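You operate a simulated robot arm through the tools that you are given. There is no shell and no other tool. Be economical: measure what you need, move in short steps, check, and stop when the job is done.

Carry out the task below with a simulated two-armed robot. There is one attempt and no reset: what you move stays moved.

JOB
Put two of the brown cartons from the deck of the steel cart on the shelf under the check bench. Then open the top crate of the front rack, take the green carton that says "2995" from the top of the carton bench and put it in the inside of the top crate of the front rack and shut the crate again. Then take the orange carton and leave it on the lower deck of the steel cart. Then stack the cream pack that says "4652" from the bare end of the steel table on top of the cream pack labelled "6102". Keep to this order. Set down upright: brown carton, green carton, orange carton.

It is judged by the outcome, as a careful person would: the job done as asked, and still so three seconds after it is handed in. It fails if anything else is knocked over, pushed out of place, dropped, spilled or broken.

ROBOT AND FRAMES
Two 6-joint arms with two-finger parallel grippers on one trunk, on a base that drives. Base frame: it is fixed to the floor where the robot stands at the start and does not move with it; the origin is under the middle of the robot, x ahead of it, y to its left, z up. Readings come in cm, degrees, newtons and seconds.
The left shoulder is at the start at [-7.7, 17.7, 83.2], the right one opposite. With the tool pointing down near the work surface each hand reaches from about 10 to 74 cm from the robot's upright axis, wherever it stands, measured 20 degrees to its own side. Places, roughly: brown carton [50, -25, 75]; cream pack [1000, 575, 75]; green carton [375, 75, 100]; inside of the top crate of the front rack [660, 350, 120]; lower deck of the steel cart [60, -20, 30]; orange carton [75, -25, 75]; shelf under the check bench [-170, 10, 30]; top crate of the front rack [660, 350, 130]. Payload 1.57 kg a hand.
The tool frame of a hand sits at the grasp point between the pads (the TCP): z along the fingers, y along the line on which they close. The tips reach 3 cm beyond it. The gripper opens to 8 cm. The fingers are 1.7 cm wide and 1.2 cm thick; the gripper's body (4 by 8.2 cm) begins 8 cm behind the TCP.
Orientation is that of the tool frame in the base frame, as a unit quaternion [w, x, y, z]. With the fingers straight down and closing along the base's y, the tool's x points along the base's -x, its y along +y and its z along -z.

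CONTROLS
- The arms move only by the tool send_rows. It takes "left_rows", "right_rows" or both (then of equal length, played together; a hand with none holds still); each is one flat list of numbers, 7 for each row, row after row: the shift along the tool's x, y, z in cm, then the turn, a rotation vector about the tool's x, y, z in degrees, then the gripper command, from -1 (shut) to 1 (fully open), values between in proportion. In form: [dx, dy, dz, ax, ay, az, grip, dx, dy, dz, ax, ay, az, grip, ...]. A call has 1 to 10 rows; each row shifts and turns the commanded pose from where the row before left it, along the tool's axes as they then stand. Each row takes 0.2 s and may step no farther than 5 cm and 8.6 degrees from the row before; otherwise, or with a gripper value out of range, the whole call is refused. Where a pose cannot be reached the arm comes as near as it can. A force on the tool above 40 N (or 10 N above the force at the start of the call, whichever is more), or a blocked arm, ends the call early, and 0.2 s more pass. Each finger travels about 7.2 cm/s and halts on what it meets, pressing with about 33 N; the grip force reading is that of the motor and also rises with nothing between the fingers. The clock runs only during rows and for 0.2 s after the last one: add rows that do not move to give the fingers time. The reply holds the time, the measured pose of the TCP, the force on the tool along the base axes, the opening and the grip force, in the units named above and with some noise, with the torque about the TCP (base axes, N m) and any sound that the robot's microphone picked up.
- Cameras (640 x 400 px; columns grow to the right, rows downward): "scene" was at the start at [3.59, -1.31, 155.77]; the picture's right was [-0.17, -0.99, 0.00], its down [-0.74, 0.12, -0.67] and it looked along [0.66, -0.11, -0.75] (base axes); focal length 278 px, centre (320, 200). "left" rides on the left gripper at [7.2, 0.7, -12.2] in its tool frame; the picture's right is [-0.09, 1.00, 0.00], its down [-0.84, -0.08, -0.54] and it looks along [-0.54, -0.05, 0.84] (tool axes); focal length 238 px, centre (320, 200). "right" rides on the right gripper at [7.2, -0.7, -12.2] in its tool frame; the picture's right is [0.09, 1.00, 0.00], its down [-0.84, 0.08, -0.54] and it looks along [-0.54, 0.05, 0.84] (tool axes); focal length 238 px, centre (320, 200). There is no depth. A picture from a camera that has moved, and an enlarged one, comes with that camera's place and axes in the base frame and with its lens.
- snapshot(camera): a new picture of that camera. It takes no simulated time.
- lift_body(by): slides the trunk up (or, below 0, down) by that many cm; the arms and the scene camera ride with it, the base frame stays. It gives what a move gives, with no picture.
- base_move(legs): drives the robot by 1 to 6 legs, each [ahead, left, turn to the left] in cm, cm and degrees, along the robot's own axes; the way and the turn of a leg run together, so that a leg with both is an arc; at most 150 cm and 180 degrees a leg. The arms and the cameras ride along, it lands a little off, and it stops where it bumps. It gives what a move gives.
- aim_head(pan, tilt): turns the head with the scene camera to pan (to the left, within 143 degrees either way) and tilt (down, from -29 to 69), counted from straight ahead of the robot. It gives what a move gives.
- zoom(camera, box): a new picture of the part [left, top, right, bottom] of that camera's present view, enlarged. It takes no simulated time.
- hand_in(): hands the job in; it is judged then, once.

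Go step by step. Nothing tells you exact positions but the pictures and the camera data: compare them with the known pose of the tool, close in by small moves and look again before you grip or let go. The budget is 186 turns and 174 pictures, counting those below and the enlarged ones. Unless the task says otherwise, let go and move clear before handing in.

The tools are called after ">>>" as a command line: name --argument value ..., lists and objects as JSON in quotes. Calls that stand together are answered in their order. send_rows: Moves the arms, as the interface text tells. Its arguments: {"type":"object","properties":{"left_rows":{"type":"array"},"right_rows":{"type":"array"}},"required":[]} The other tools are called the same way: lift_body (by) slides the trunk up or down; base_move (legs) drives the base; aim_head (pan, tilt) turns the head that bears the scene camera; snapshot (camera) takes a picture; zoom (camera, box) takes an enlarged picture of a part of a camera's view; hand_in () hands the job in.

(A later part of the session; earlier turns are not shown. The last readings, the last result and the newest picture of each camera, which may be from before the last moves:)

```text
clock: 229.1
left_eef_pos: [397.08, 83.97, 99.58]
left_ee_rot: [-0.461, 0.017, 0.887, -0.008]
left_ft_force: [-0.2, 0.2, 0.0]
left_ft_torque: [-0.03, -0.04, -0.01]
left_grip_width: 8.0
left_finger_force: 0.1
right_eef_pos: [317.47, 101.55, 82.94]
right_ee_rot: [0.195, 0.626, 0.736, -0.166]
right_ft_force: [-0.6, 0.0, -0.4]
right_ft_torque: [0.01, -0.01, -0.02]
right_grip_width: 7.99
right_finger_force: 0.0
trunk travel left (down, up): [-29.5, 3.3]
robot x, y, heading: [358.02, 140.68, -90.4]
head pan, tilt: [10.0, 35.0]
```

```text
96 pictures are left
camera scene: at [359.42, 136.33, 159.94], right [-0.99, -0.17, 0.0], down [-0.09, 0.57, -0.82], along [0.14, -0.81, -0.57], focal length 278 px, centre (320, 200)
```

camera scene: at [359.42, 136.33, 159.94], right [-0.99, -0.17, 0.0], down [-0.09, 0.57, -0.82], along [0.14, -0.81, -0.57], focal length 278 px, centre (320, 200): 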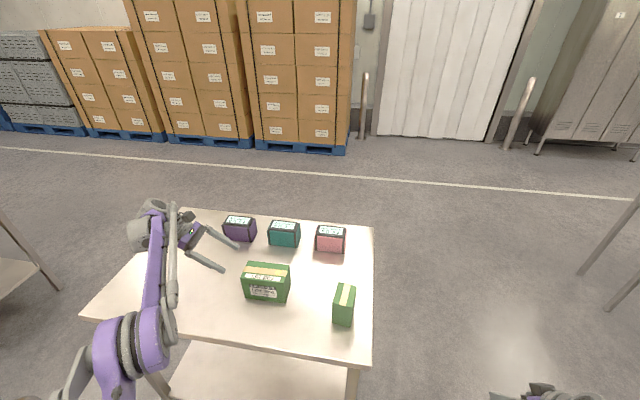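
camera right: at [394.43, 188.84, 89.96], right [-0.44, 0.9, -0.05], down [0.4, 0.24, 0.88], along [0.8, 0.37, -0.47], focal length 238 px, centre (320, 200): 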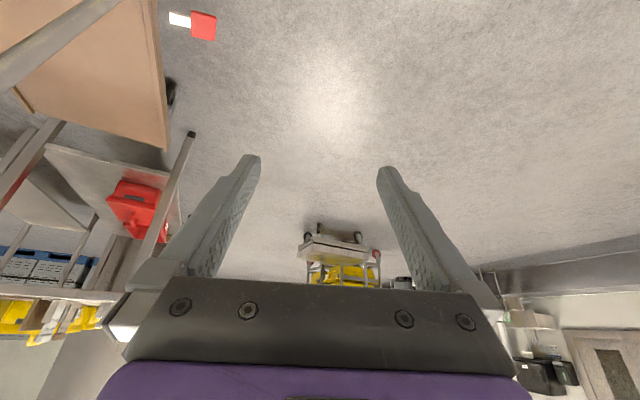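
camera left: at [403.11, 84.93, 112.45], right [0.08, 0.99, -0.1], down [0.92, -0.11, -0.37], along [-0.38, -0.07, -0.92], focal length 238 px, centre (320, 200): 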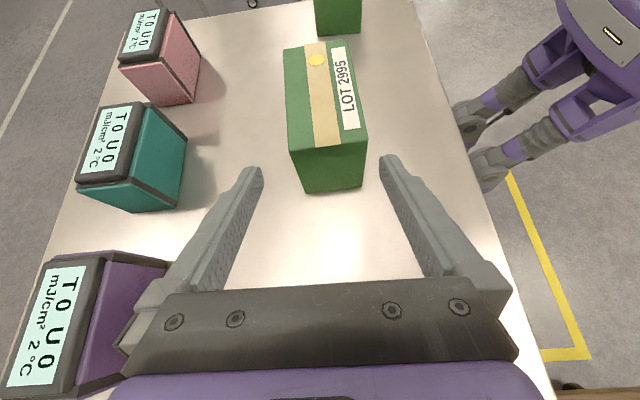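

Well aligned (carton 6.6 cm thick, y 81–87.6). I advance along the tool and close on it.

>>> send_rows --left_rows '[0, 0.35, 3, 0, 0, 0, 1, 0, 0, 3, 0, 0, 0, 1, 0, 0, 3, 0, 0, 0, 1, 0, 0, 2.6, 0, 0, 0, 1, 0, 0, 0, 0, 0, 0, 1]'

>>> snapshot --camera "left"

```text
clock: 230.3
left_eef_pos: [387.52, 84.55, 93.26]
left_ee_rot: [-0.462, 0.017, 0.887, -0.006]
left_ft_force: [0.1, 0.4, 0.3]
left_ft_torque: [-0.02, -0.02, 0.0]
left_grip_width: 8.01
left_finger_force: 0.0
right_eef_pos: [317.58, 101.45, 83.0]
right_ee_rot: [0.194, 0.626, 0.737, -0.165]
right_ft_force: [-0.8, -0.1, 0.1]
right_ft_torque: [0.0, 0.01, 0.02]
right_grip_width: 7.99
right_finger_force: 0.1
trunk travel left (down, up): [-29.5, 3.3]
robot x, y, heading: [358.31, 140.26, -90.6]
head pan, tilt: [10.0, 35.0]
```

```text
95 pictures are left
camera left: at [393.53, 85.48, 105.99], right [0.07, 0.99, -0.1], down [0.92, -0.11, -0.37], along [-0.38, -0.07, -0.92], focal length 238 px, centre (320, 200)
```

left: 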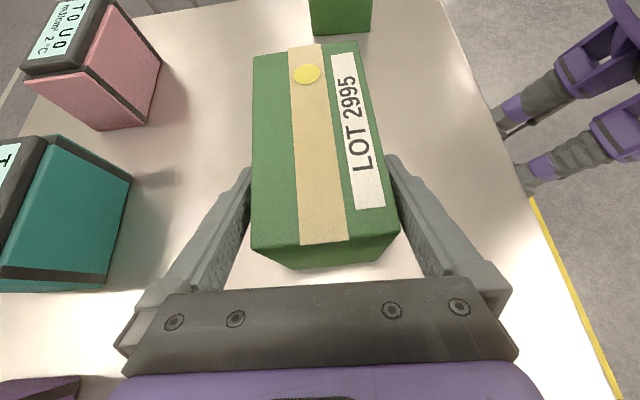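

Carton is between the fingers. I close, settle and lift slowly.

>>> send_rows --left_rows '[0, 0, 0, 0, 0, 0, -1, 0, 0, 0, 0, 0, 0, -1, 0, 0, 0, 0, 0, 0, -1, 0, 0, 0, 0, 0, 0, -1, 0, 0, 0, 0, 0, 0, -1, 0, 0, 0, 0, 0, 0, -1, 0.16, 0, -0.11, 0, 0, 0, -1, 0.33, 0, -0.23, 0, 0, 0, -1, 0.41, 0, -0.29, 0, 0, 0, -1, 0.41, 0, -0.29, 0, 0, 0, -1]'

>>> snapshot --camera "left"

```text
clock: 232.5
left_eef_pos: [387.57, 84.56, 94.73]
left_ee_rot: [-0.461, 0.016, 0.887, -0.007]
left_ft_force: [0.1, 0.4, -4.2]
left_ft_torque: [0.0, -0.14, 0.0]
left_grip_width: 7.02
left_finger_force: 33.0
right_eef_pos: [317.45, 101.54, 82.96]
right_ee_rot: [0.192, 0.627, 0.737, -0.164]
right_ft_force: [0.3, 0.2, -0.6]
right_ft_torque: [-0.02, -0.02, 0.02]
right_grip_width: 7.98
right_finger_force: 0.1
trunk travel left (down, up): [-29.5, 3.3]
robot x, y, heading: [357.82, 140.75, -90.8]
head pan, tilt: [10.0, 35.0]
```

```text
94 pictures are left
camera left: at [393.6, 85.39, 107.55], right [0.07, 0.99, -0.1], down [0.92, -0.11, -0.37], along [-0.38, -0.07, -0.92], focal length 238 px, centre (320, 200)
```

left: 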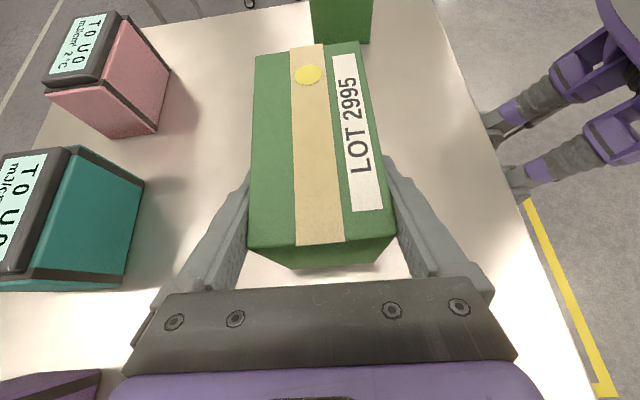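

Held (7.0 cm, about 4 N). I raise it 20 cm more and back away from the bench.

>>> send_rows --left_rows '[0.66, 0, -0.46, 0, 0, 0, -1, 0.82, 0, -0.57, 0, 0, 0, -1, 0.82, 0, -0.57, 0, 0, 0, -1, 0.82, 0, -0.57, 0, 0, 0, -1, 0.82, 0, -0.57, 0, 0, 0, -1, 0.82, 0, -0.57, 0, 0, 0, -1, 0.82, 0, -0.57, 0, 0, 0, -1, 0.82, 0, -0.57, 0, 0, 0, -1, 0.82, 0, -0.57, 0, 0, 0, -1, 0.82, 0, -0.57, 0, 0, 0, -1]'

>>> send_rows --left_rows '[0.82, 0, -0.57, 0, 0, 0, -1, 0.82, 0, -0.57, 0, 0, 0, -1, 0.82, 0, -0.57, 0, 0, 0, -1, 0.82, 0, -0.57, 0, 0, 0, -1, 0.82, 0, -0.57, 0, 0, 0, -1, 0.82, 0, -0.57, 0, 0, 0, -1, 0.82, 0, -0.57, 0, 0, 0, -1, 0.82, 0, -0.57, 0, 0, 0, -1, 0.82, 0, -0.57, 0, 0, 0, -1, 0.66, 0, -0.46, 0, 0, 0, -1]'

>>> base_move --legs '[[-50, 0, 0]]'

>>> snapshot --camera "scene"

```text
clock: 234.7
left_eef_pos: [387.34, 84.86, 104.62]
left_ee_rot: [-0.462, 0.016, 0.887, -0.007]
left_ft_force: [0.2, -0.2, -4.8]
left_ft_torque: [0.02, -0.11, -0.02]
left_grip_width: 7.02
left_finger_force: 32.6
right_eef_pos: [317.44, 101.55, 82.98]
right_ee_rot: [0.194, 0.626, 0.737, -0.164]
right_ft_force: [0.2, -0.7, -0.2]
right_ft_torque: [0.01, -0.02, -0.05]
right_grip_width: 7.99
right_finger_force: 0.0
trunk travel left (down, up): [-29.5, 3.3]
robot x, y, heading: [358.11, 140.74, -90.7]
head pan, tilt: [10.0, 35.0]
```

```text
clock: 236.9
left_eef_pos: [387.39, 85.3, 114.48]
left_ee_rot: [-0.462, 0.016, 0.887, -0.007]
left_ft_force: [0.1, -0.1, -4.4]
left_ft_torque: [0.01, -0.11, 0.02]
left_grip_width: 7.03
left_finger_force: 33.2
right_eef_pos: [317.59, 101.47, 82.85]
right_ee_rot: [0.194, 0.626, 0.738, -0.164]
right_ft_force: [-0.7, 0.2, 0.0]
right_ft_torque: [0.0, -0.01, 0.03]
right_grip_width: 8.01
right_finger_force: 0.1
trunk travel left (down, up): [-29.5, 3.3]
robot x, y, heading: [358.13, 141.12, -90.7]
head pan, tilt: [10.0, 35.0]
```

```text
clock: 239.9
left_eef_pos: [387.48, 135.87, 114.41]
left_ee_rot: [-0.461, 0.02, 0.887, -0.005]
left_ft_force: [-0.2, 0.4, -4.0]
left_ft_torque: [-0.01, -0.15, 0.01]
left_grip_width: 7.0
left_finger_force: 33.3
right_eef_pos: [317.81, 152.44, 83.06]
right_ee_rot: [0.192, 0.629, 0.735, -0.166]
right_ft_force: [0.2, 0.1, 0.7]
right_ft_torque: [0.0, -0.01, -0.01]
right_grip_width: 7.98
right_finger_force: 0.0
trunk travel left (down, up): [-29.5, 3.3]
robot x, y, heading: [358.62, 191.41, -91.0]
head pan, tilt: [10.0, 35.0]
```

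```text
93 pictures are left
camera scene: at [360.03, 186.99, 159.95], right [-0.99, -0.16, 0.0], down [-0.09, 0.57, -0.82], along [0.13, -0.81, -0.57], focal length 278 px, centre (320, 200)
```

scene: 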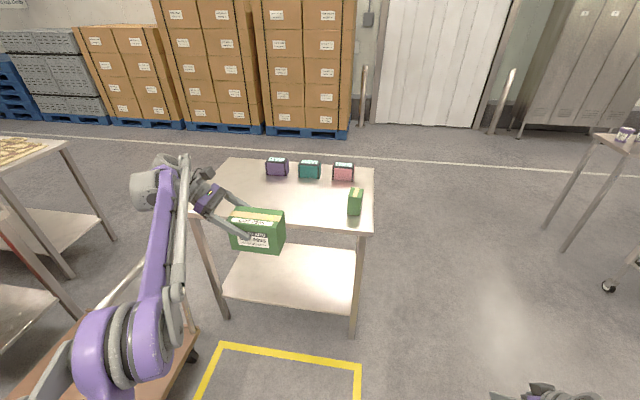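

>>> base_move --legs '[[-28, 0, 0], [0, 0, 91], [150, 0, 0], [150, 0, 0], [28, 0, 0]]'

>>> aim_head --pan 60 --tilt 20

>>> snapshot --camera "scene"

```text
clock: 261.5
left_eef_pos: [745.16, 246.76, 114.49]
left_ee_rot: [-0.326, -0.606, 0.649, -0.326]
left_ft_force: [0.7, -0.7, -4.7]
left_ft_torque: [0.13, -0.02, -0.02]
left_grip_width: 7.0
left_finger_force: 33.1
right_eef_pos: [726.66, 177.56, 82.94]
right_ee_rot: [0.254, -0.062, 0.965, 0.016]
right_ft_force: [-0.9, -0.5, -0.5]
right_ft_torque: [0.01, 0.03, 0.01]
right_grip_width: 8.02
right_finger_force: 0.1
trunk travel left (down, up): [-29.5, 3.3]
robot x, y, heading: [688.51, 219.22, -2.5]
head pan, tilt: [10.0, 35.0]
```

```text
clock: 262.7
left_eef_pos: [745.22, 246.85, 114.58]
left_ee_rot: [-0.327, -0.606, 0.648, -0.327]
left_ft_force: [0.4, -0.4, -4.3]
left_ft_torque: [0.15, -0.03, -0.04]
left_grip_width: 7.0
left_finger_force: 32.8
right_eef_pos: [726.64, 177.55, 83.03]
right_ee_rot: [0.253, -0.062, 0.965, 0.015]
right_ft_force: [0.8, 1.2, 0.4]
right_ft_torque: [0.0, 0.0, 0.0]
right_grip_width: 8.03
right_finger_force: 0.0
trunk travel left (down, up): [-29.5, 3.3]
robot x, y, heading: [688.59, 219.45, -2.5]
head pan, tilt: [60.0, 20.0]
```

```text
92 pictures are left
camera scene: at [689.51, 227.34, 162.33], right [0.84, -0.54, 0.0], down [-0.18, -0.29, -0.94], along [0.5, 0.79, -0.34], focal length 278 px, centre (320, 200)
```

scene: 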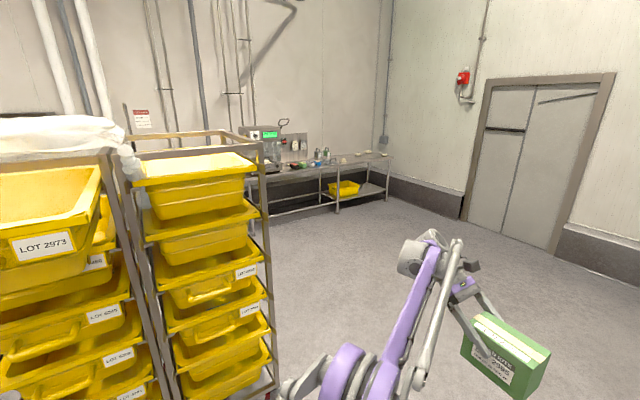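

>>> base_move --legs '[[0, 0, 92.5]]'

>>> lift_body --by 3.2

>>> send_rows --left_rows '[0, 0, 0, 4.92, 0, -3.44, -1, 0, 0, 0, 4.92, 0, -3.44, -1, 0, 0, 0, 4.92, 0, -3.44, -1, 0, 0, 0, 4.92, 0, -3.44, -1, 0, 0, 0, 4.92, 0, -3.44, -1, 0, 0, 0, 4.92, 0, -3.44, -1, 0, 0, 0, 4.92, 0, -3.44, -1, 0, 0, 0, 4.92, 0, -3.44, -1, 0, 0, 0, 4.92, 0, -3.44, -1, 0, 0, 0, 4.92, 0, -3.44, -1]'

>>> aim_head --pan 20 --tilt 25

>>> snapshot --camera "scene"

```text
clock: 267.0
left_eef_pos: [657.73, 274.05, 114.42]
left_ee_rot: [-0.014, 0.887, -0.003, 0.461]
left_ft_force: [-0.4, -1.0, -4.7]
left_ft_torque: [-0.01, 0.13, -0.01]
left_grip_width: 7.01
left_finger_force: 33.1
right_eef_pos: [727.96, 259.84, 82.96]
right_ee_rot: [-0.162, 0.747, -0.615, -0.196]
right_ft_force: [0.5, -0.2, 0.5]
right_ft_torque: [-0.02, -0.03, 0.01]
right_grip_width: 8.05
right_finger_force: 0.0
trunk travel left (down, up): [-29.5, 3.3]
robot x, y, heading: [688.36, 219.87, 91.7]
head pan, tilt: [60.0, 20.0]
```

```text
clock: 267.8
left_eef_pos: [657.61, 274.01, 117.64]
left_ee_rot: [-0.014, 0.887, -0.003, 0.461]
left_ft_force: [0.3, -0.2, -4.8]
left_ft_torque: [0.01, 0.1, 0.03]
left_grip_width: 6.99
left_finger_force: 33.7
right_eef_pos: [728.1, 259.8, 86.32]
right_ee_rot: [-0.162, 0.746, -0.615, -0.195]
right_ft_force: [0.2, -1.0, -1.2]
right_ft_torque: [0.05, 0.0, 0.0]
right_grip_width: 7.99
right_finger_force: 0.0
trunk travel left (down, up): [-32.7, 0.1]
robot x, y, heading: [688.73, 219.37, 91.6]
head pan, tilt: [60.0, 20.0]
```

```text
clock: 270.0
left_eef_pos: [657.61, 274.07, 117.6]
left_ee_rot: [-0.243, 0.763, 0.441, 0.404]
left_ft_force: [-0.8, 0.8, -3.3]
left_ft_torque: [-0.1, 0.02, -0.01]
left_grip_width: 6.99
left_finger_force: 32.7
right_eef_pos: [727.97, 259.83, 86.17]
right_ee_rot: [-0.161, 0.747, -0.615, -0.195]
right_ft_force: [0.1, -0.2, -0.9]
right_ft_torque: [0.0, 0.0, 0.04]
right_grip_width: 7.99
right_finger_force: 0.1
trunk travel left (down, up): [-32.7, 0.1]
robot x, y, heading: [688.59, 219.11, 91.4]
head pan, tilt: [60.0, 20.0]
```

```text
clock: 271.1
left_eef_pos: [657.7, 274.07, 117.65]
left_ee_rot: [-0.244, 0.764, 0.441, 0.404]
left_ft_force: [0.3, -0.4, -4.7]
left_ft_torque: [-0.14, 0.05, 0.0]
left_grip_width: 6.99
left_finger_force: 32.7
right_eef_pos: [727.87, 259.66, 86.34]
right_ee_rot: [-0.162, 0.747, -0.614, -0.196]
right_ft_force: [0.7, -0.1, -0.2]
right_ft_torque: [0.01, -0.02, 0.0]
right_grip_width: 8.0
right_finger_force: 0.1
trunk travel left (down, up): [-32.7, 0.1]
robot x, y, heading: [688.84, 219.06, 91.4]
head pan, tilt: [20.0, 25.0]
```

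```text
91 pictures are left
camera scene: at [685.38, 223.56, 164.75], right [0.93, 0.36, 0.0], down [0.15, -0.39, -0.91], along [-0.33, 0.84, -0.42], focal length 278 px, centre (320, 200)
```

scene: 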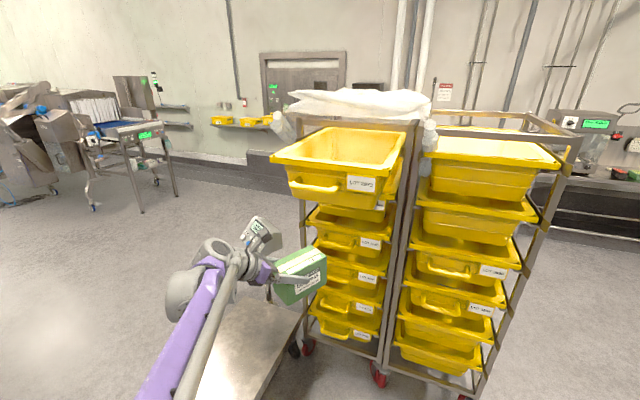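

>>> send_rows --left_rows '[0, 0, 0, 4.92, 0, -3.44, -1, 0, 0, 0, 4.92, 0, -3.44, -1, 0, 0, 0, 4.92, 0, -3.44, -1, 0, 0, 0, 4.92, 0, -3.44, -1, 0, 0, 0, 4.6, 0, -3.2, -1, 0.5, 0, -0.6, 0, 0, 0, -1, 0.72, 0, -1.06, 0, 0, 0, -1, 0.72, 0, -1.06, 0, 0, 0, -1, 0.72, 0, -1.06, 0, 0, 0, -1, 0.72, 0, -1.06, 0, 0, 0, -1]'

>>> send_rows --left_rows '[0.72, 0, -1.06, 0, 0, 0, -1, 0.72, 0, -1.06, 0, 0, 0, -1, 0.72, 0, -1.06, 0, 0, 0, -1, 0.72, 0, -1.06, 0, 0, 0, -1, 0.72, 0, -1.06, 0, 0, 0, -1, 0.72, 0, -1.06, 0, 0, 0, -1, 0.72, 0, -1.06, 0, 0, 0, -1, 0.72, 0, -1.06, 0, 0, 0, -1, 0.72, 0, -1.06, 0, 0, 0, -1, 0.72, 0, -1.06, 0, 0, 0, -1]'

>>> send_rows --left_rows '[0.72, 0, -1.06, 0, 0, 0, -1, 0.72, 0, -1.06, 0, 0, 0, -1, 0.72, 0, -1.06, 0, 0, 0, -1, 0.72, 0, -1.06, 0, 0, 0, -1, 0.72, 0, -1.06, 0, 0, 0, -1, 0.72, 0, -1.06, 0, 0, 0, -1, 0.72, 0, -1.06, 0, 0, 0, -1, 0.72, 0, -1.06, 0, 0, 0, -1, 0.72, 0, -1.06, 0, 0, 0, -1, 0.72, 0, -1.06, 0, 0, 0, -1]'

>>> snapshot --camera "scene"

>>> snapshot --camera "left"

```text
clock: 273.3
left_eef_pos: [657.54, 271.74, 123.0]
left_ee_rot: [-0.336, 0.622, 0.623, 0.334]
left_ft_force: [-0.3, 0.1, -4.3]
left_ft_torque: [-0.09, 0.01, 0.01]
left_grip_width: 6.97
left_finger_force: 33.2
right_eef_pos: [727.94, 259.79, 86.21]
right_ee_rot: [-0.162, 0.746, -0.616, -0.195]
right_ft_force: [-0.2, -0.6, 0.8]
right_ft_torque: [-0.02, 0.01, -0.01]
right_grip_width: 8.01
right_finger_force: 0.1
trunk travel left (down, up): [-32.7, 0.1]
robot x, y, heading: [688.86, 219.31, 91.3]
head pan, tilt: [20.0, 25.0]
```

```text
clock: 275.5
left_eef_pos: [657.75, 266.72, 134.97]
left_ee_rot: [-0.337, 0.622, 0.622, 0.334]
left_ft_force: [0.1, -0.1, -4.5]
left_ft_torque: [-0.15, 0.02, 0.01]
left_grip_width: 6.98
left_finger_force: 32.6
right_eef_pos: [727.94, 259.87, 86.27]
right_ee_rot: [-0.162, 0.747, -0.614, -0.195]
right_ft_force: [0.2, 0.2, 0.3]
right_ft_torque: [0.0, -0.02, 0.01]
right_grip_width: 7.99
right_finger_force: 0.2
trunk travel left (down, up): [-32.7, 0.1]
robot x, y, heading: [688.84, 219.04, 91.1]
head pan, tilt: [20.0, 25.0]
```

```text
clock: 277.7
left_eef_pos: [657.63, 262.07, 146.82]
left_ee_rot: [-0.336, 0.622, 0.623, 0.334]
left_ft_force: [0.4, -0.5, -4.4]
left_ft_torque: [-0.14, -0.02, 0.01]
left_grip_width: 6.99
left_finger_force: 33.4
right_eef_pos: [727.94, 259.86, 86.21]
right_ee_rot: [-0.162, 0.747, -0.615, -0.196]
right_ft_force: [0.3, -0.3, 0.6]
right_ft_torque: [0.01, 0.0, -0.01]
right_grip_width: 8.02
right_finger_force: 0.0
trunk travel left (down, up): [-32.7, 0.1]
robot x, y, heading: [688.79, 219.72, 91.6]
head pan, tilt: [20.0, 25.0]
```

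```text
90 pictures are left
camera scene: at [685.39, 223.54, 164.75], right [0.93, 0.36, 0.0], down [0.15, -0.39, -0.91], along [-0.33, 0.84, -0.42], focal length 278 px, centre (320, 200)
```

scene: 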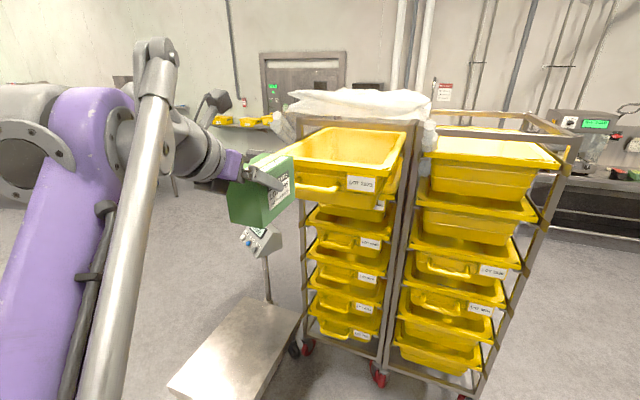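

```text
89 pictures are left
camera left: at [658.6, 255.81, 159.43], right [1.0, -0.05, -0.08], down [-0.08, -0.91, -0.4], along [-0.05, 0.4, -0.91], focal length 238 px, centre (320, 200)
```

left: 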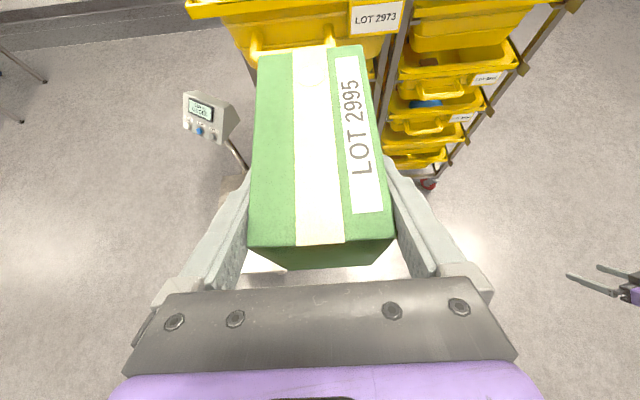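

The carton's bottom is now level with the crate rim (z≈138). I raise it 5 cm more and test how far the arm can reach forward at that height.

>>> send_rows --left_rows '[0.82, 0, -0.57, 0, 0, 0, -1, 0.82, 0, -0.57, 0, 0, 0, -1, 0.82, 0, -0.57, 0, 0, 0, -1, 0.82, 0, -0.57, 0, 0, 0, -1, 0.82, 0, -0.57, 0, 0, 0, -1]'

>>> send_rows --left_rows '[0.57, 0, 0.82, 0, 0, 0, -1, 0.57, 0, 0.82, 0, 0, 0, -1, 0.57, 0, 0.82, 0, 0, 0, -1, 0.57, 0, 0.82, 0, 0, 0, -1, 0.57, 0, 0.82, 0, 0, 0, -1, 0.57, 0, 0.82, 0, 0, 0, -1]'

```text
clock: 278.9
left_eef_pos: [657.78, 261.77, 151.95]
left_ee_rot: [-0.336, 0.622, 0.623, 0.335]
left_ft_force: [0.3, -0.5, -4.3]
left_ft_torque: [-0.14, 0.03, -0.03]
left_grip_width: 7.0
left_finger_force: 33.1
right_eef_pos: [728.12, 259.84, 86.11]
right_ee_rot: [-0.162, 0.747, -0.615, -0.195]
right_ft_force: [0.2, -0.6, 1.0]
right_ft_torque: [0.02, 0.0, 0.01]
right_grip_width: 7.99
right_finger_force: 0.0
trunk travel left (down, up): [-32.7, 0.1]
robot x, y, heading: [688.57, 219.42, 91.3]
head pan, tilt: [20.0, 25.0]
```

```text
clock: 280.3
left_eef_pos: [657.67, 267.91, 151.83]
left_ee_rot: [-0.336, 0.622, 0.623, 0.333]
left_ft_force: [0.3, 0.3, -4.7]
left_ft_torque: [-0.14, 0.02, 0.01]
left_grip_width: 6.98
left_finger_force: 33.1
right_eef_pos: [727.86, 259.89, 86.2]
right_ee_rot: [-0.162, 0.747, -0.614, -0.196]
right_ft_force: [-0.3, 0.2, 0.4]
right_ft_torque: [-0.02, 0.01, -0.01]
right_grip_width: 8.0
right_finger_force: 0.0
trunk travel left (down, up): [-32.7, 0.1]
robot x, y, heading: [688.46, 218.93, 91.1]
head pan, tilt: [20.0, 25.0]
```

>>> send_rows --left_rows '[0.57, 0, 0.82, 0, 0, 0, -1, 0.57, 0, 0.82, 0, 0, 0, -1, 0.57, 0, 0.82, 0, 0, 0, -1, 0.57, 0, 0.82, 0, 0, 0, -1, 0.57, 0, 0.82, 0, 0, 0, -1, 0.57, 0, 0.82, 0, 0, 0, -1, 0.57, 0, 0.82, 0, 0, 0, -1, 0.57, 0, 0.82, 0, 0, 0, -1]'

>>> base_move --legs '[[25, 0, -1.2]]'

>>> snapshot --camera "scene"

>>> snapshot --camera "left"

```text
clock: 282.1
left_eef_pos: [657.92, 275.01, 149.76]
left_ee_rot: [-0.337, 0.622, 0.622, 0.335]
left_ft_force: [-1.4, 0.0, -3.9]
left_ft_torque: [-0.16, -0.02, -0.02]
left_grip_width: 6.98
left_finger_force: 32.8
left hand out of reach, approached as far as the arm can: row 3, 4, 5, 6, 7, 8
right_eef_pos: [727.87, 259.85, 86.2]
right_ee_rot: [-0.161, 0.747, -0.615, -0.195]
right_ft_force: [0.4, 1.0, 0.7]
right_ft_torque: [0.03, -0.01, -0.01]
right_grip_width: 8.01
right_finger_force: 0.1
trunk travel left (down, up): [-32.7, 0.1]
robot x, y, heading: [688.63, 219.3, 91.4]
head pan, tilt: [20.0, 25.0]
```

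```text
clock: 283.9
left_eef_pos: [658.83, 300.18, 149.82]
left_ee_rot: [-0.334, 0.628, 0.616, 0.337]
left_ft_force: [-0.6, -0.2, -4.5]
left_ft_torque: [-0.08, -0.02, 0.04]
left_grip_width: 7.01
left_finger_force: 32.8
right_eef_pos: [728.5, 283.44, 86.14]
right_ee_rot: [-0.164, 0.74, -0.623, -0.194]
right_ft_force: [0.7, -0.4, 0.3]
right_ft_torque: [-0.02, -0.01, 0.02]
right_grip_width: 8.0
right_finger_force: 0.1
trunk travel left (down, up): [-32.7, 0.1]
robot x, y, heading: [688.5, 243.71, 90.1]
head pan, tilt: [20.0, 25.0]
```

```text
88 pictures are left
camera scene: at [685.21, 248.15, 164.73], right [0.94, 0.34, 0.0], down [0.14, -0.4, -0.91], along [-0.31, 0.85, -0.42], focal length 278 px, centre (320, 200)
```

scene: 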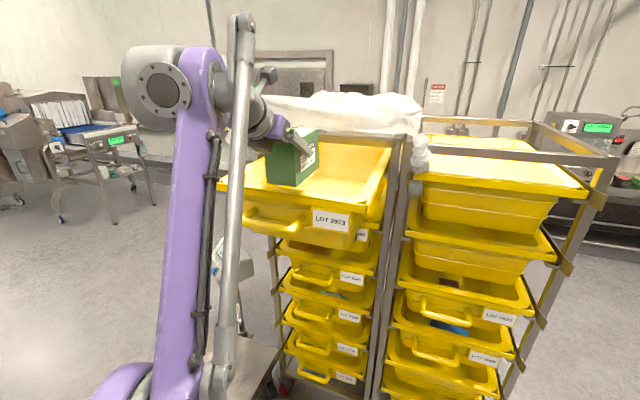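

```text
87 pictures are left
camera left: at [659.68, 293.84, 162.43], right [0.99, -0.07, -0.08], down [-0.1, -0.91, -0.4], along [-0.04, 0.41, -0.91], focal length 238 px, centre (320, 200)
```

left: 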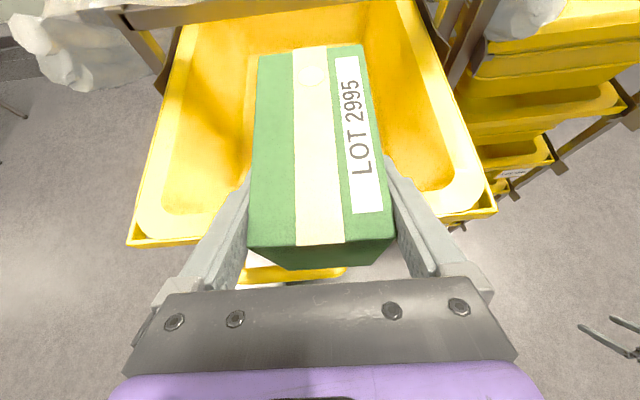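

The carton is over the crate, bottom at z≈140, rim at 138. I drive 18 cm further so it stands clear of both front wall and rack bar.

>>> base_move --legs '[[18, 0, 0]]'

>>> snapshot --camera "left"

>>> snapshot --camera "scene"

```text
clock: 285.4
left_eef_pos: [659.04, 317.27, 149.87]
left_ee_rot: [-0.333, 0.629, 0.616, 0.338]
left_ft_force: [-0.8, -0.6, -5.0]
left_ft_torque: [-0.11, 0.03, 0.02]
left_grip_width: 7.0
left_finger_force: 32.9
right_eef_pos: [728.68, 300.5, 86.15]
right_ee_rot: [-0.164, 0.739, -0.624, -0.194]
right_ft_force: [-1.0, 0.9, -0.5]
right_ft_torque: [-0.02, -0.01, -0.01]
right_grip_width: 7.99
right_finger_force: 0.0
trunk travel left (down, up): [-32.7, 0.1]
robot x, y, heading: [688.76, 261.0, 90.1]
head pan, tilt: [20.0, 25.0]
```

```text
86 pictures are left
camera left: at [659.72, 310.88, 162.43], right [0.99, -0.07, -0.08], down [-0.1, -0.91, -0.4], along [-0.04, 0.41, -0.91], focal length 238 px, centre (320, 200)
```

left: 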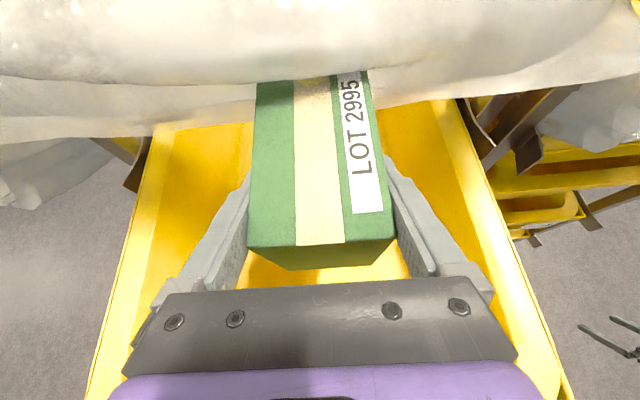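

```text
85 pictures are left
camera scene: at [685.22, 265.18, 164.72], right [0.94, 0.34, 0.0], down [0.14, -0.4, -0.91], along [-0.31, 0.85, -0.42], focal length 278 px, centre (320, 200)
```

scene: 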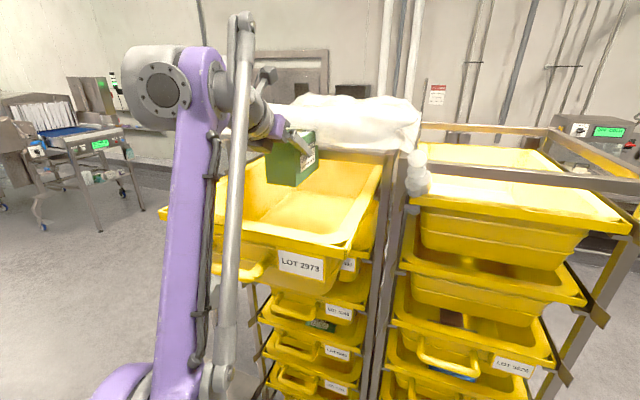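

I lower the carton into the crate, watching the rim clearance.

>>> send_rows --left_rows '[-0.66, 0, 0.46, 0, 0, 0, -1, -0.82, 0, 0.57, 0, 0, 0, -1, -0.98, 0, 0.69, 0, 0, 0, -1, -0.98, 0, 0.69, 0, 0, 0, -1, -0.98, 0, 0.69, 0, 0, 0, -1, -0.98, 0, 0.69, 0, 0, 0, -1, -0.98, 0, 0.69, 0, 0, 0, -1, -0.98, 0, 0.69, 0, 0, 0, -1, -0.82, 0, 0.57, 0, 0, 0, -1, -0.66, 0, 0.46, 0, 0, 0, -1]'

>>> snapshot --camera "scene"

>>> snapshot --camera "left"

```text
clock: 287.6
left_eef_pos: [659.19, 317.66, 138.9]
left_ee_rot: [-0.333, 0.629, 0.615, 0.339]
left_ft_force: [-0.5, -1.0, -4.6]
left_ft_torque: [-0.12, 0.01, 0.0]
left_grip_width: 7.0
left_finger_force: 33.3
right_eef_pos: [728.6, 300.49, 86.23]
right_ee_rot: [-0.164, 0.74, -0.623, -0.194]
right_ft_force: [-0.9, -0.4, -0.2]
right_ft_torque: [0.03, 0.0, 0.01]
right_grip_width: 7.98
right_finger_force: 0.2
trunk travel left (down, up): [-32.7, 0.1]
robot x, y, heading: [688.54, 260.5, 90.2]
head pan, tilt: [20.0, 25.0]
```

```text
84 pictures are left
camera scene: at [685.22, 265.31, 164.75], right [0.94, 0.34, 0.0], down [0.14, -0.4, -0.91], along [-0.31, 0.85, -0.42], focal length 278 px, centre (320, 200)
```

scene: 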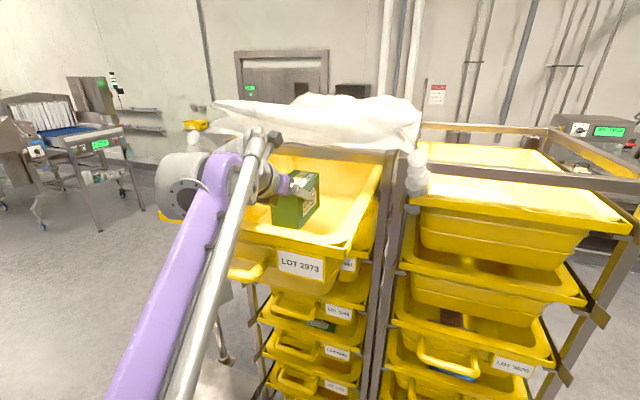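

```text
83 pictures are left
camera left: at [659.82, 311.41, 151.57], right [0.99, -0.07, -0.08], down [-0.1, -0.91, -0.4], along [-0.04, 0.41, -0.91], focal length 238 px, centre (320, 200)
```

left: 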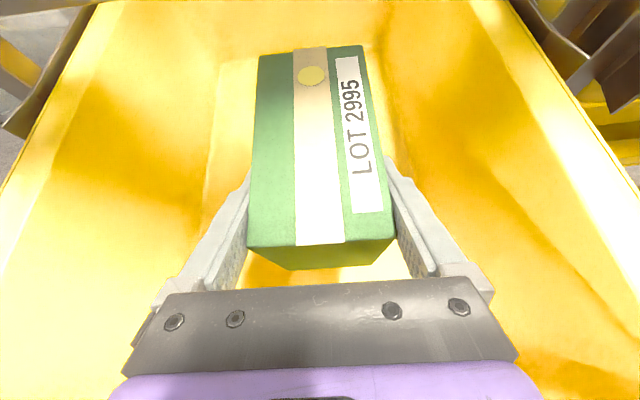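

>>> send_rows --left_rows '[-0.41, 0, 0.29, 0, 0, 0, -1, -0.41, 0, 0.29, 0, 0, 0, -1, -0.41, 0, 0.29, 0, 0, 0, -1, -0.41, 0, 0.29, 0, 0, 0, -1, -0.41, 0, 0.29, 0, 0, 0, -1, -0.41, 0, 0.29, 0, 0, 0, -1, 0, 0, 0, 0, 0, 0, -1]'

>>> send_rows --left_rows '[-0.41, 0, 0.29, 0, 0, 0, -1, -0.41, 0, 0.29, 0, 0, 0, -1, 0, 0, 0, 0, 0, 0, -1]'

>>> send_rows --left_rows '[-0.41, 0, 0.29, 0, 0, 0, -1, -0.41, 0, 0.29, 0, 0, 0, -1, 0, 0, 0, 0, 0, 0, -1]'

>>> snapshot --camera "scene"

```text
clock: 289.1
left_eef_pos: [658.73, 317.85, 136.09]
left_ee_rot: [-0.333, 0.629, 0.616, 0.338]
left_ft_force: [0.7, -0.4, -5.2]
left_ft_torque: [-0.12, -0.01, 0.03]
left_grip_width: 6.98
left_finger_force: 33.0
right_eef_pos: [728.61, 300.56, 86.05]
right_ee_rot: [-0.164, 0.739, -0.624, -0.194]
right_ft_force: [-0.7, -0.8, -0.1]
right_ft_torque: [-0.01, -0.02, 0.01]
right_grip_width: 7.99
right_finger_force: 0.0
trunk travel left (down, up): [-32.7, 0.1]
robot x, y, heading: [688.72, 260.53, 90.1]
head pan, tilt: [20.0, 25.0]
```

```text
clock: 289.9
left_eef_pos: [659.01, 317.91, 135.07]
left_ee_rot: [-0.333, 0.629, 0.616, 0.338]
left_ft_force: [0.3, 0.1, -5.0]
left_ft_torque: [-0.14, -0.03, 0.02]
left_grip_width: 6.99
left_finger_force: 32.8
right_eef_pos: [728.58, 300.47, 86.22]
right_ee_rot: [-0.165, 0.739, -0.624, -0.193]
right_ft_force: [-0.2, 0.0, -0.7]
right_ft_torque: [-0.01, 0.0, 0.01]
right_grip_width: 8.02
right_finger_force: 0.1
trunk travel left (down, up): [-32.7, 0.1]
robot x, y, heading: [688.51, 260.79, 89.6]
head pan, tilt: [20.0, 25.0]
```

```text
clock: 290.8
left_eef_pos: [659.04, 317.8, 134.08]
left_ee_rot: [-0.333, 0.629, 0.615, 0.339]
left_ft_force: [0.0, 0.5, -3.7]
left_ft_torque: [-0.1, -0.01, -0.04]
left_grip_width: 7.0
left_finger_force: 32.8
right_eef_pos: [728.67, 300.64, 86.14]
right_ee_rot: [-0.164, 0.74, -0.623, -0.194]
right_ft_force: [-0.7, 0.4, -0.3]
right_ft_torque: [0.02, 0.0, 0.0]
right_grip_width: 7.99
right_finger_force: 0.1
trunk travel left (down, up): [-32.7, 0.1]
robot x, y, heading: [688.6, 261.03, 90.1]
head pan, tilt: [20.0, 25.0]
```

```text
82 pictures are left
camera scene: at [685.22, 265.33, 164.75], right [0.94, 0.34, 0.0], down [0.14, -0.4, -0.91], along [-0.31, 0.85, -0.42], focal length 278 px, centre (320, 200)
```

scene: 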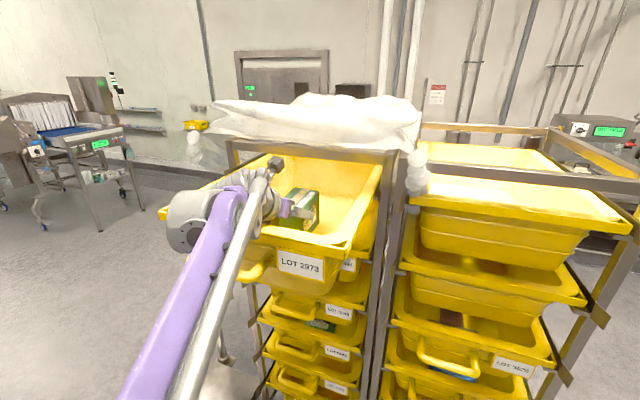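

>>> send_rows --left_rows '[-0.33, 0, 0.23, 0, 0, 0, -1, -0.33, 0, 0.23, 0, 0, 0, -1, 0, 0, 0, 0, 0, 0, -1]'

>>> send_rows --left_rows '[-0.33, 0, 0.23, 0, 0, 0, -1, 0, 0, 0, 0, 0, 0, -1]'

>>> send_rows --left_rows '[-0.33, 0, 0.23, 0, 0, 0, -1, 0, 0, 0, 0, 0, 0, -1]'

>>> send_rows --left_rows '[-0.33, 0, 0.23, 0, 0, 0, -1, 0, 0, 0, 0, 0, 0, -1]'

```text
clock: 291.6
left_eef_pos: [658.93, 317.7, 133.6]
left_ee_rot: [-0.335, 0.628, 0.616, 0.339]
left_ft_force: [-7.5, 5.7, 39.4]
left_ft_torque: [-6.24, -0.27, -0.99]
left_grip_width: 6.98
left_finger_force: 33.3
right_eef_pos: [728.67, 300.41, 86.35]
right_ee_rot: [-0.166, 0.739, -0.623, -0.195]
right_ft_force: [0.0, 0.2, 0.9]
right_ft_torque: [-0.01, 0.0, -0.01]
right_grip_width: 7.99
right_finger_force: 0.1
trunk travel left (down, up): [-32.7, 0.1]
robot x, y, heading: [688.37, 261.11, 90.1]
head pan, tilt: [20.0, 25.0]
```

```text
clock: 291.8
left_eef_pos: [658.92, 317.66, 133.42]
left_ee_rot: [-0.335, 0.628, 0.616, 0.338]
left_ft_force: [-2.7, 2.9, 26.6]
left_ft_torque: [-4.44, -0.09, -0.39]
left_grip_width: 6.98
left_finger_force: 33.2
right_eef_pos: [728.67, 300.51, 86.24]
right_ee_rot: [-0.164, 0.739, -0.623, -0.195]
right_ft_force: [0.6, -0.5, 0.2]
right_ft_torque: [-0.02, -0.02, 0.04]
right_grip_width: 8.01
right_finger_force: 0.1
trunk travel left (down, up): [-32.7, 0.1]
robot x, y, heading: [688.39, 261.03, 89.8]
head pan, tilt: [20.0, 25.0]
stopped in row 1 (left hand): the force on the tool passed its limit at 57 N (the readings are from after the stop); the commanded pose is now the measured one
```

```text
clock: 292.1
left_eef_pos: [658.99, 317.8, 133.5]
left_ee_rot: [-0.336, 0.627, 0.615, 0.339]
left_ft_force: [-0.3, 2.4, 17.0]
left_ft_torque: [-2.98, 0.03, -0.1]
left_grip_width: 6.96
left_finger_force: 33.0
right_eef_pos: [728.74, 300.58, 86.24]
right_ee_rot: [-0.164, 0.739, -0.624, -0.195]
right_ft_force: [0.3, 0.7, 1.0]
right_ft_torque: [0.01, -0.02, -0.03]
right_grip_width: 8.02
right_finger_force: 0.0
trunk travel left (down, up): [-32.7, 0.1]
robot x, y, heading: [688.58, 261.25, 90.1]
head pan, tilt: [20.0, 25.0]
stopped in row 1 (left hand): the force on the tool passed its limit at 46 N (the readings are from after the stop); the commanded pose is now the measured one
```

```text
clock: 292.5
left_eef_pos: [658.88, 317.91, 133.45]
left_ee_rot: [-0.336, 0.626, 0.616, 0.34]
left_ft_force: [1.2, 1.8, 20.7]
left_ft_torque: [-3.69, 0.09, 0.08]
left_grip_width: 6.98
left_finger_force: 33.0
right_eef_pos: [728.64, 300.62, 86.14]
right_ee_rot: [-0.164, 0.74, -0.623, -0.195]
right_ft_force: [0.1, 0.3, 0.5]
right_ft_torque: [0.02, -0.02, -0.02]
right_grip_width: 8.01
right_finger_force: 0.0
trunk travel left (down, up): [-32.7, 0.1]
robot x, y, heading: [688.16, 261.15, 90.1]
head pan, tilt: [20.0, 25.0]
stopped in row 1 (left hand): the force on the tool passed its limit at 47 N (the readings are from after the stop); the commanded pose is now the measured one
```

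The torque shows that the wrist rests on the crate's front rim, 18 cm behind the tool point. I lift slightly, shift the carton 5 cm deeper into the crate, and lower again.

>>> send_rows --left_rows '[0.82, 0, -0.57, 0, 0, 0, -1, 0.41, 0, -0.29, 0, 0, 0, -1, 0.57, 0, 0.82, 0, 0, 0, -1, 0.57, 0, 0.82, 0, 0, 0, -1, 0.57, 0, 0.82, 0, 0, 0, -1, 0.57, 0, 0.82, 0, 0, 0, -1, 0.57, 0, 0.82, 0, 0, 0, -1, 0, 0, 0, 0, 0, 0, -1]'

>>> snapshot --camera "left"

>>> send_rows --left_rows '[-0.41, 0, 0.29, 0, 0, 0, -1, -0.41, 0, 0.29, 0, 0, 0, -1, -0.33, 0, 0.23, 0, 0, 0, -1, 0, 0, 0, 0, 0, 0, -1]'

>>> send_rows --left_rows '[-0.33, 0, 0.23, 0, 0, 0, -1, 0, 0, 0, 0, 0, 0, -1]'

```text
clock: 294.3
left_eef_pos: [658.88, 322.87, 134.93]
left_ee_rot: [-0.335, 0.627, 0.615, 0.339]
left_ft_force: [0.4, 0.0, -5.1]
left_ft_torque: [-0.09, 0.0, 0.0]
left_grip_width: 6.98
left_finger_force: 33.1
right_eef_pos: [728.62, 300.71, 86.14]
right_ee_rot: [-0.164, 0.74, -0.623, -0.193]
right_ft_force: [0.2, 0.4, 0.3]
right_ft_torque: [0.01, -0.01, 0.03]
right_grip_width: 8.01
right_finger_force: 0.0
trunk travel left (down, up): [-32.7, 0.1]
robot x, y, heading: [688.51, 260.9, 89.9]
head pan, tilt: [20.0, 25.0]
```

```text
81 pictures are left
camera left: at [659.66, 316.49, 147.57], right [0.99, -0.07, -0.08], down [-0.09, -0.91, -0.41], along [-0.05, 0.41, -0.91], focal length 238 px, centre (320, 200)
```

left: 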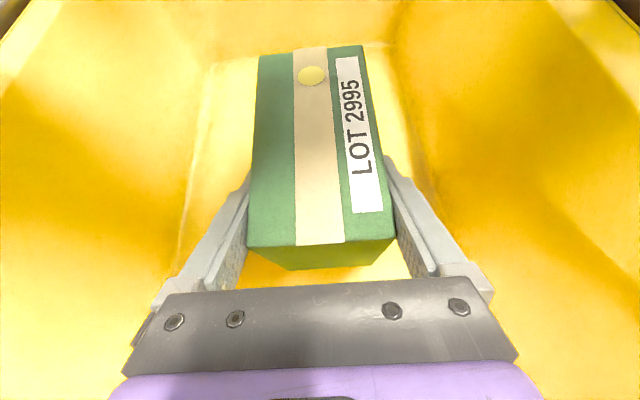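

```text
clock: 295.3
left_eef_pos: [658.95, 322.88, 133.58]
left_ee_rot: [-0.336, 0.627, 0.616, 0.338]
left_ft_force: [-0.2, 0.7, -4.2]
left_ft_torque: [-0.13, 0.03, 0.0]
left_grip_width: 6.99
left_finger_force: 33.2
right_eef_pos: [728.59, 300.61, 86.21]
right_ee_rot: [-0.165, 0.739, -0.624, -0.193]
right_ft_force: [-0.1, 0.1, -0.5]
right_ft_torque: [-0.04, 0.03, 0.01]
right_grip_width: 8.0
right_finger_force: 0.1
trunk travel left (down, up): [-32.7, 0.1]
robot x, y, heading: [688.44, 261.03, 90.2]
head pan, tilt: [20.0, 25.0]
```

```text
clock: 295.9
left_eef_pos: [658.94, 322.83, 132.99]
left_ee_rot: [-0.336, 0.626, 0.616, 0.338]
left_ft_force: [0.5, 0.1, -4.5]
left_ft_torque: [-0.12, -0.01, -0.01]
left_grip_width: 7.01
left_finger_force: 33.2
right_eef_pos: [728.69, 300.6, 86.24]
right_ee_rot: [-0.164, 0.74, -0.623, -0.193]
right_ft_force: [-0.1, 0.9, 0.4]
right_ft_torque: [-0.02, 0.0, 0.03]
right_grip_width: 8.02
right_finger_force: 0.1
trunk travel left (down, up): [-32.7, 0.1]
robot x, y, heading: [688.51, 260.88, 90.1]
head pan, tilt: [20.0, 25.0]
```

>>> send_rows --left_rows '[-0.33, 0, 0.23, 0, 0, 0, -1, 0, 0, 0, 0, 0, 0, -1]'

>>> send_rows --left_rows '[-0.33, 0, 0.23, 0, 0, 0, -1, 0, 0, 0, 0, 0, 0, -1]'

>>> send_rows --left_rows '[-0.33, 0, 0.23, 0, 0, 0, -1, 0, 0, 0, 0, 0, 0, -1]'

>>> send_rows --left_rows '[-0.33, 0, 0.23, 0, 0, 0, -1, 0, 0, 0, 0, 0, 0, -1]'

```text
clock: 296.5
left_eef_pos: [658.87, 322.94, 132.82]
left_ee_rot: [-0.336, 0.627, 0.616, 0.339]
left_ft_force: [0.5, -0.3, -5.3]
left_ft_torque: [-0.16, 0.05, -0.04]
left_grip_width: 7.0
left_finger_force: 33.0
right_eef_pos: [728.66, 300.64, 86.26]
right_ee_rot: [-0.165, 0.739, -0.624, -0.193]
right_ft_force: [-0.1, 0.0, 0.2]
right_ft_torque: [-0.05, -0.01, 0.01]
right_grip_width: 7.99
right_finger_force: 0.1
trunk travel left (down, up): [-32.7, 0.1]
robot x, y, heading: [688.3, 261.37, 90.2]
head pan, tilt: [20.0, 25.0]
```

```text
clock: 297.1
left_eef_pos: [658.86, 323.03, 132.21]
left_ee_rot: [-0.336, 0.626, 0.617, 0.338]
left_ft_force: [-0.2, 0.5, -3.7]
left_ft_torque: [-0.15, -0.02, 0.02]
left_grip_width: 7.02
left_finger_force: 33.3
right_eef_pos: [728.54, 300.65, 86.26]
right_ee_rot: [-0.164, 0.739, -0.624, -0.194]
right_ft_force: [-0.2, 0.0, 0.1]
right_ft_torque: [0.0, 0.01, -0.01]
right_grip_width: 8.0
right_finger_force: 0.1
trunk travel left (down, up): [-32.7, 0.1]
robot x, y, heading: [688.33, 261.16, 90.0]
head pan, tilt: [20.0, 25.0]
```

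```text
clock: 297.7
left_eef_pos: [658.78, 323.05, 131.96]
left_ee_rot: [-0.336, 0.627, 0.616, 0.339]
left_ft_force: [0.4, -0.9, -4.5]
left_ft_torque: [-0.13, -0.01, 0.01]
left_grip_width: 7.0
left_finger_force: 32.8
right_eef_pos: [728.57, 300.59, 86.13]
right_ee_rot: [-0.164, 0.739, -0.624, -0.193]
right_ft_force: [0.2, -0.1, -0.4]
right_ft_torque: [0.0, -0.03, 0.02]
right_grip_width: 8.01
right_finger_force: 0.0
trunk travel left (down, up): [-32.7, 0.1]
robot x, y, heading: [688.36, 260.88, 90.3]
head pan, tilt: [20.0, 25.0]
```

```text
clock: 298.3
left_eef_pos: [658.88, 323.04, 131.48]
left_ee_rot: [-0.336, 0.627, 0.616, 0.339]
left_ft_force: [0.7, 0.2, -4.8]
left_ft_torque: [-0.14, -0.01, -0.02]
left_grip_width: 6.95
left_finger_force: 33.0
right_eef_pos: [728.62, 300.67, 86.15]
right_ee_rot: [-0.164, 0.739, -0.624, -0.193]
right_ft_force: [0.2, 0.2, 0.5]
right_ft_torque: [0.04, 0.02, 0.0]
right_grip_width: 7.98
right_finger_force: 0.1
trunk travel left (down, up): [-32.7, 0.1]
robot x, y, heading: [688.43, 261.0, 89.9]
head pan, tilt: [20.0, 25.0]
```

>>> send_rows --left_rows '[-0.33, 0, 0.23, 0, 0, 0, -1, 0, 0, 0, 0, 0, 0, -1]'

>>> send_rows --left_rows '[-0.33, 0, 0.23, 0, 0, 0, -1, 0, 0, 0, 0, 0, 0, -1]'

>>> send_rows --left_rows '[-0.33, 0, 0.23, 0, 0, 0, -1, 0, 0, 0, 0, 0, 0, -1]'

>>> snapshot --camera "left"

```text
clock: 298.9
left_eef_pos: [658.95, 323.03, 131.23]
left_ee_rot: [-0.336, 0.627, 0.615, 0.34]
left_ft_force: [-0.3, 0.0, -4.0]
left_ft_torque: [-0.12, 0.01, -0.02]
left_grip_width: 6.96
left_finger_force: 33.1
right_eef_pos: [728.48, 300.58, 86.28]
right_ee_rot: [-0.164, 0.739, -0.624, -0.194]
right_ft_force: [1.0, 0.8, -0.8]
right_ft_torque: [-0.02, 0.01, 0.01]
right_grip_width: 8.01
right_finger_force: 0.1
trunk travel left (down, up): [-32.7, 0.1]
robot x, y, heading: [688.32, 260.73, 89.9]
head pan, tilt: [20.0, 25.0]
```

```text
clock: 299.5
left_eef_pos: [659.02, 323.09, 130.69]
left_ee_rot: [-0.337, 0.626, 0.616, 0.339]
left_ft_force: [0.2, 0.3, -5.0]
left_ft_torque: [-0.11, 0.03, 0.0]
left_grip_width: 6.99
left_finger_force: 33.2
right_eef_pos: [728.71, 300.67, 86.26]
right_ee_rot: [-0.164, 0.74, -0.623, -0.193]
right_ft_force: [0.4, 0.2, -0.9]
right_ft_torque: [0.03, 0.0, -0.04]
right_grip_width: 7.99
right_finger_force: 0.0
trunk travel left (down, up): [-32.7, 0.1]
robot x, y, heading: [688.47, 260.51, 90.1]
head pan, tilt: [20.0, 25.0]
```

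```text
clock: 300.1
left_eef_pos: [658.89, 322.86, 130.59]
left_ee_rot: [-0.338, 0.627, 0.614, 0.341]
left_ft_force: [-0.6, 0.9, -4.5]
left_ft_torque: [-0.11, 0.01, 0.02]
left_grip_width: 6.98
left_finger_force: 32.7
right_eef_pos: [728.68, 300.56, 86.28]
right_ee_rot: [-0.165, 0.738, -0.624, -0.195]
right_ft_force: [1.1, 0.3, 0.9]
right_ft_torque: [-0.01, 0.03, 0.01]
right_grip_width: 8.01
right_finger_force: 0.0
trunk travel left (down, up): [-32.7, 0.1]
robot x, y, heading: [687.98, 261.13, 90.0]
head pan, tilt: [20.0, 25.0]
```

```text
80 pictures are left
camera left: at [659.71, 316.39, 143.17], right [0.99, -0.06, -0.08], down [-0.09, -0.91, -0.41], along [-0.05, 0.41, -0.91], focal length 238 px, centre (320, 200)
```

left: 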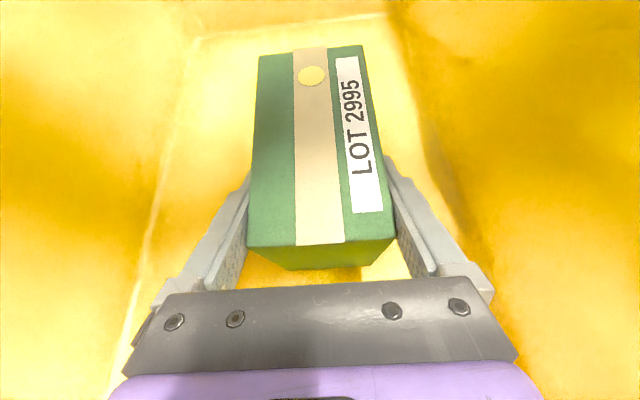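

>>> send_rows --left_rows '[-0.33, 0, 0.23, 0, 0, 0, -1, 0, 0, 0, 0, 0, 0, -1]'

>>> send_rows --left_rows '[-0.33, 0, 0.23, 0, 0, 0, -1, 0, 0, 0, 0, 0, 0, -1]'

>>> send_rows --left_rows '[-0.33, 0, 0.23, 0, 0, 0, -1, 0, 0, 0, 0, 0, 0, -1]'

```text
clock: 300.7
left_eef_pos: [659.03, 322.37, 130.59]
left_ee_rot: [-0.339, 0.626, 0.615, 0.34]
left_ft_force: [-0.5, -0.1, -3.5]
left_ft_torque: [-0.11, -0.01, 0.01]
left_grip_width: 6.97
left_finger_force: 32.7
right_eef_pos: [728.61, 300.44, 86.37]
right_ee_rot: [-0.165, 0.739, -0.623, -0.196]
right_ft_force: [-0.1, -0.6, -0.6]
right_ft_torque: [-0.02, -0.02, -0.01]
right_grip_width: 8.02
right_finger_force: 0.0
trunk travel left (down, up): [-32.7, 0.1]
robot x, y, heading: [688.67, 261.34, 89.9]
head pan, tilt: [20.0, 25.0]
```

```text
clock: 301.3
left_eef_pos: [659.14, 322.42, 130.14]
left_ee_rot: [-0.338, 0.626, 0.615, 0.34]
left_ft_force: [-1.5, -4.8, 7.4]
left_ft_torque: [-0.92, -0.38, -0.19]
left_grip_width: 6.98
left_finger_force: 33.4
right_eef_pos: [728.83, 300.35, 86.28]
right_ee_rot: [-0.165, 0.739, -0.624, -0.195]
right_ft_force: [-0.2, -0.8, 0.8]
right_ft_torque: [-0.02, -0.02, -0.01]
right_grip_width: 8.0
right_finger_force: 0.0
trunk travel left (down, up): [-32.7, 0.1]
robot x, y, heading: [688.29, 260.76, 89.9]
head pan, tilt: [20.0, 25.0]
```

```text
clock: 301.9
left_eef_pos: [659.11, 322.22, 130.17]
left_ee_rot: [-0.339, 0.626, 0.615, 0.34]
left_ft_force: [0.9, -6.5, 10.2]
left_ft_torque: [-1.1, -0.49, -0.17]
left_grip_width: 6.97
left_finger_force: 32.8
right_eef_pos: [728.83, 300.31, 86.37]
right_ee_rot: [-0.166, 0.739, -0.623, -0.196]
right_ft_force: [0.9, 0.1, 0.1]
right_ft_torque: [0.0, 0.01, -0.02]
right_grip_width: 8.01
right_finger_force: 0.0
trunk travel left (down, up): [-32.7, 0.1]
robot x, y, heading: [688.37, 261.0, 90.1]
head pan, tilt: [20.0, 25.0]
```

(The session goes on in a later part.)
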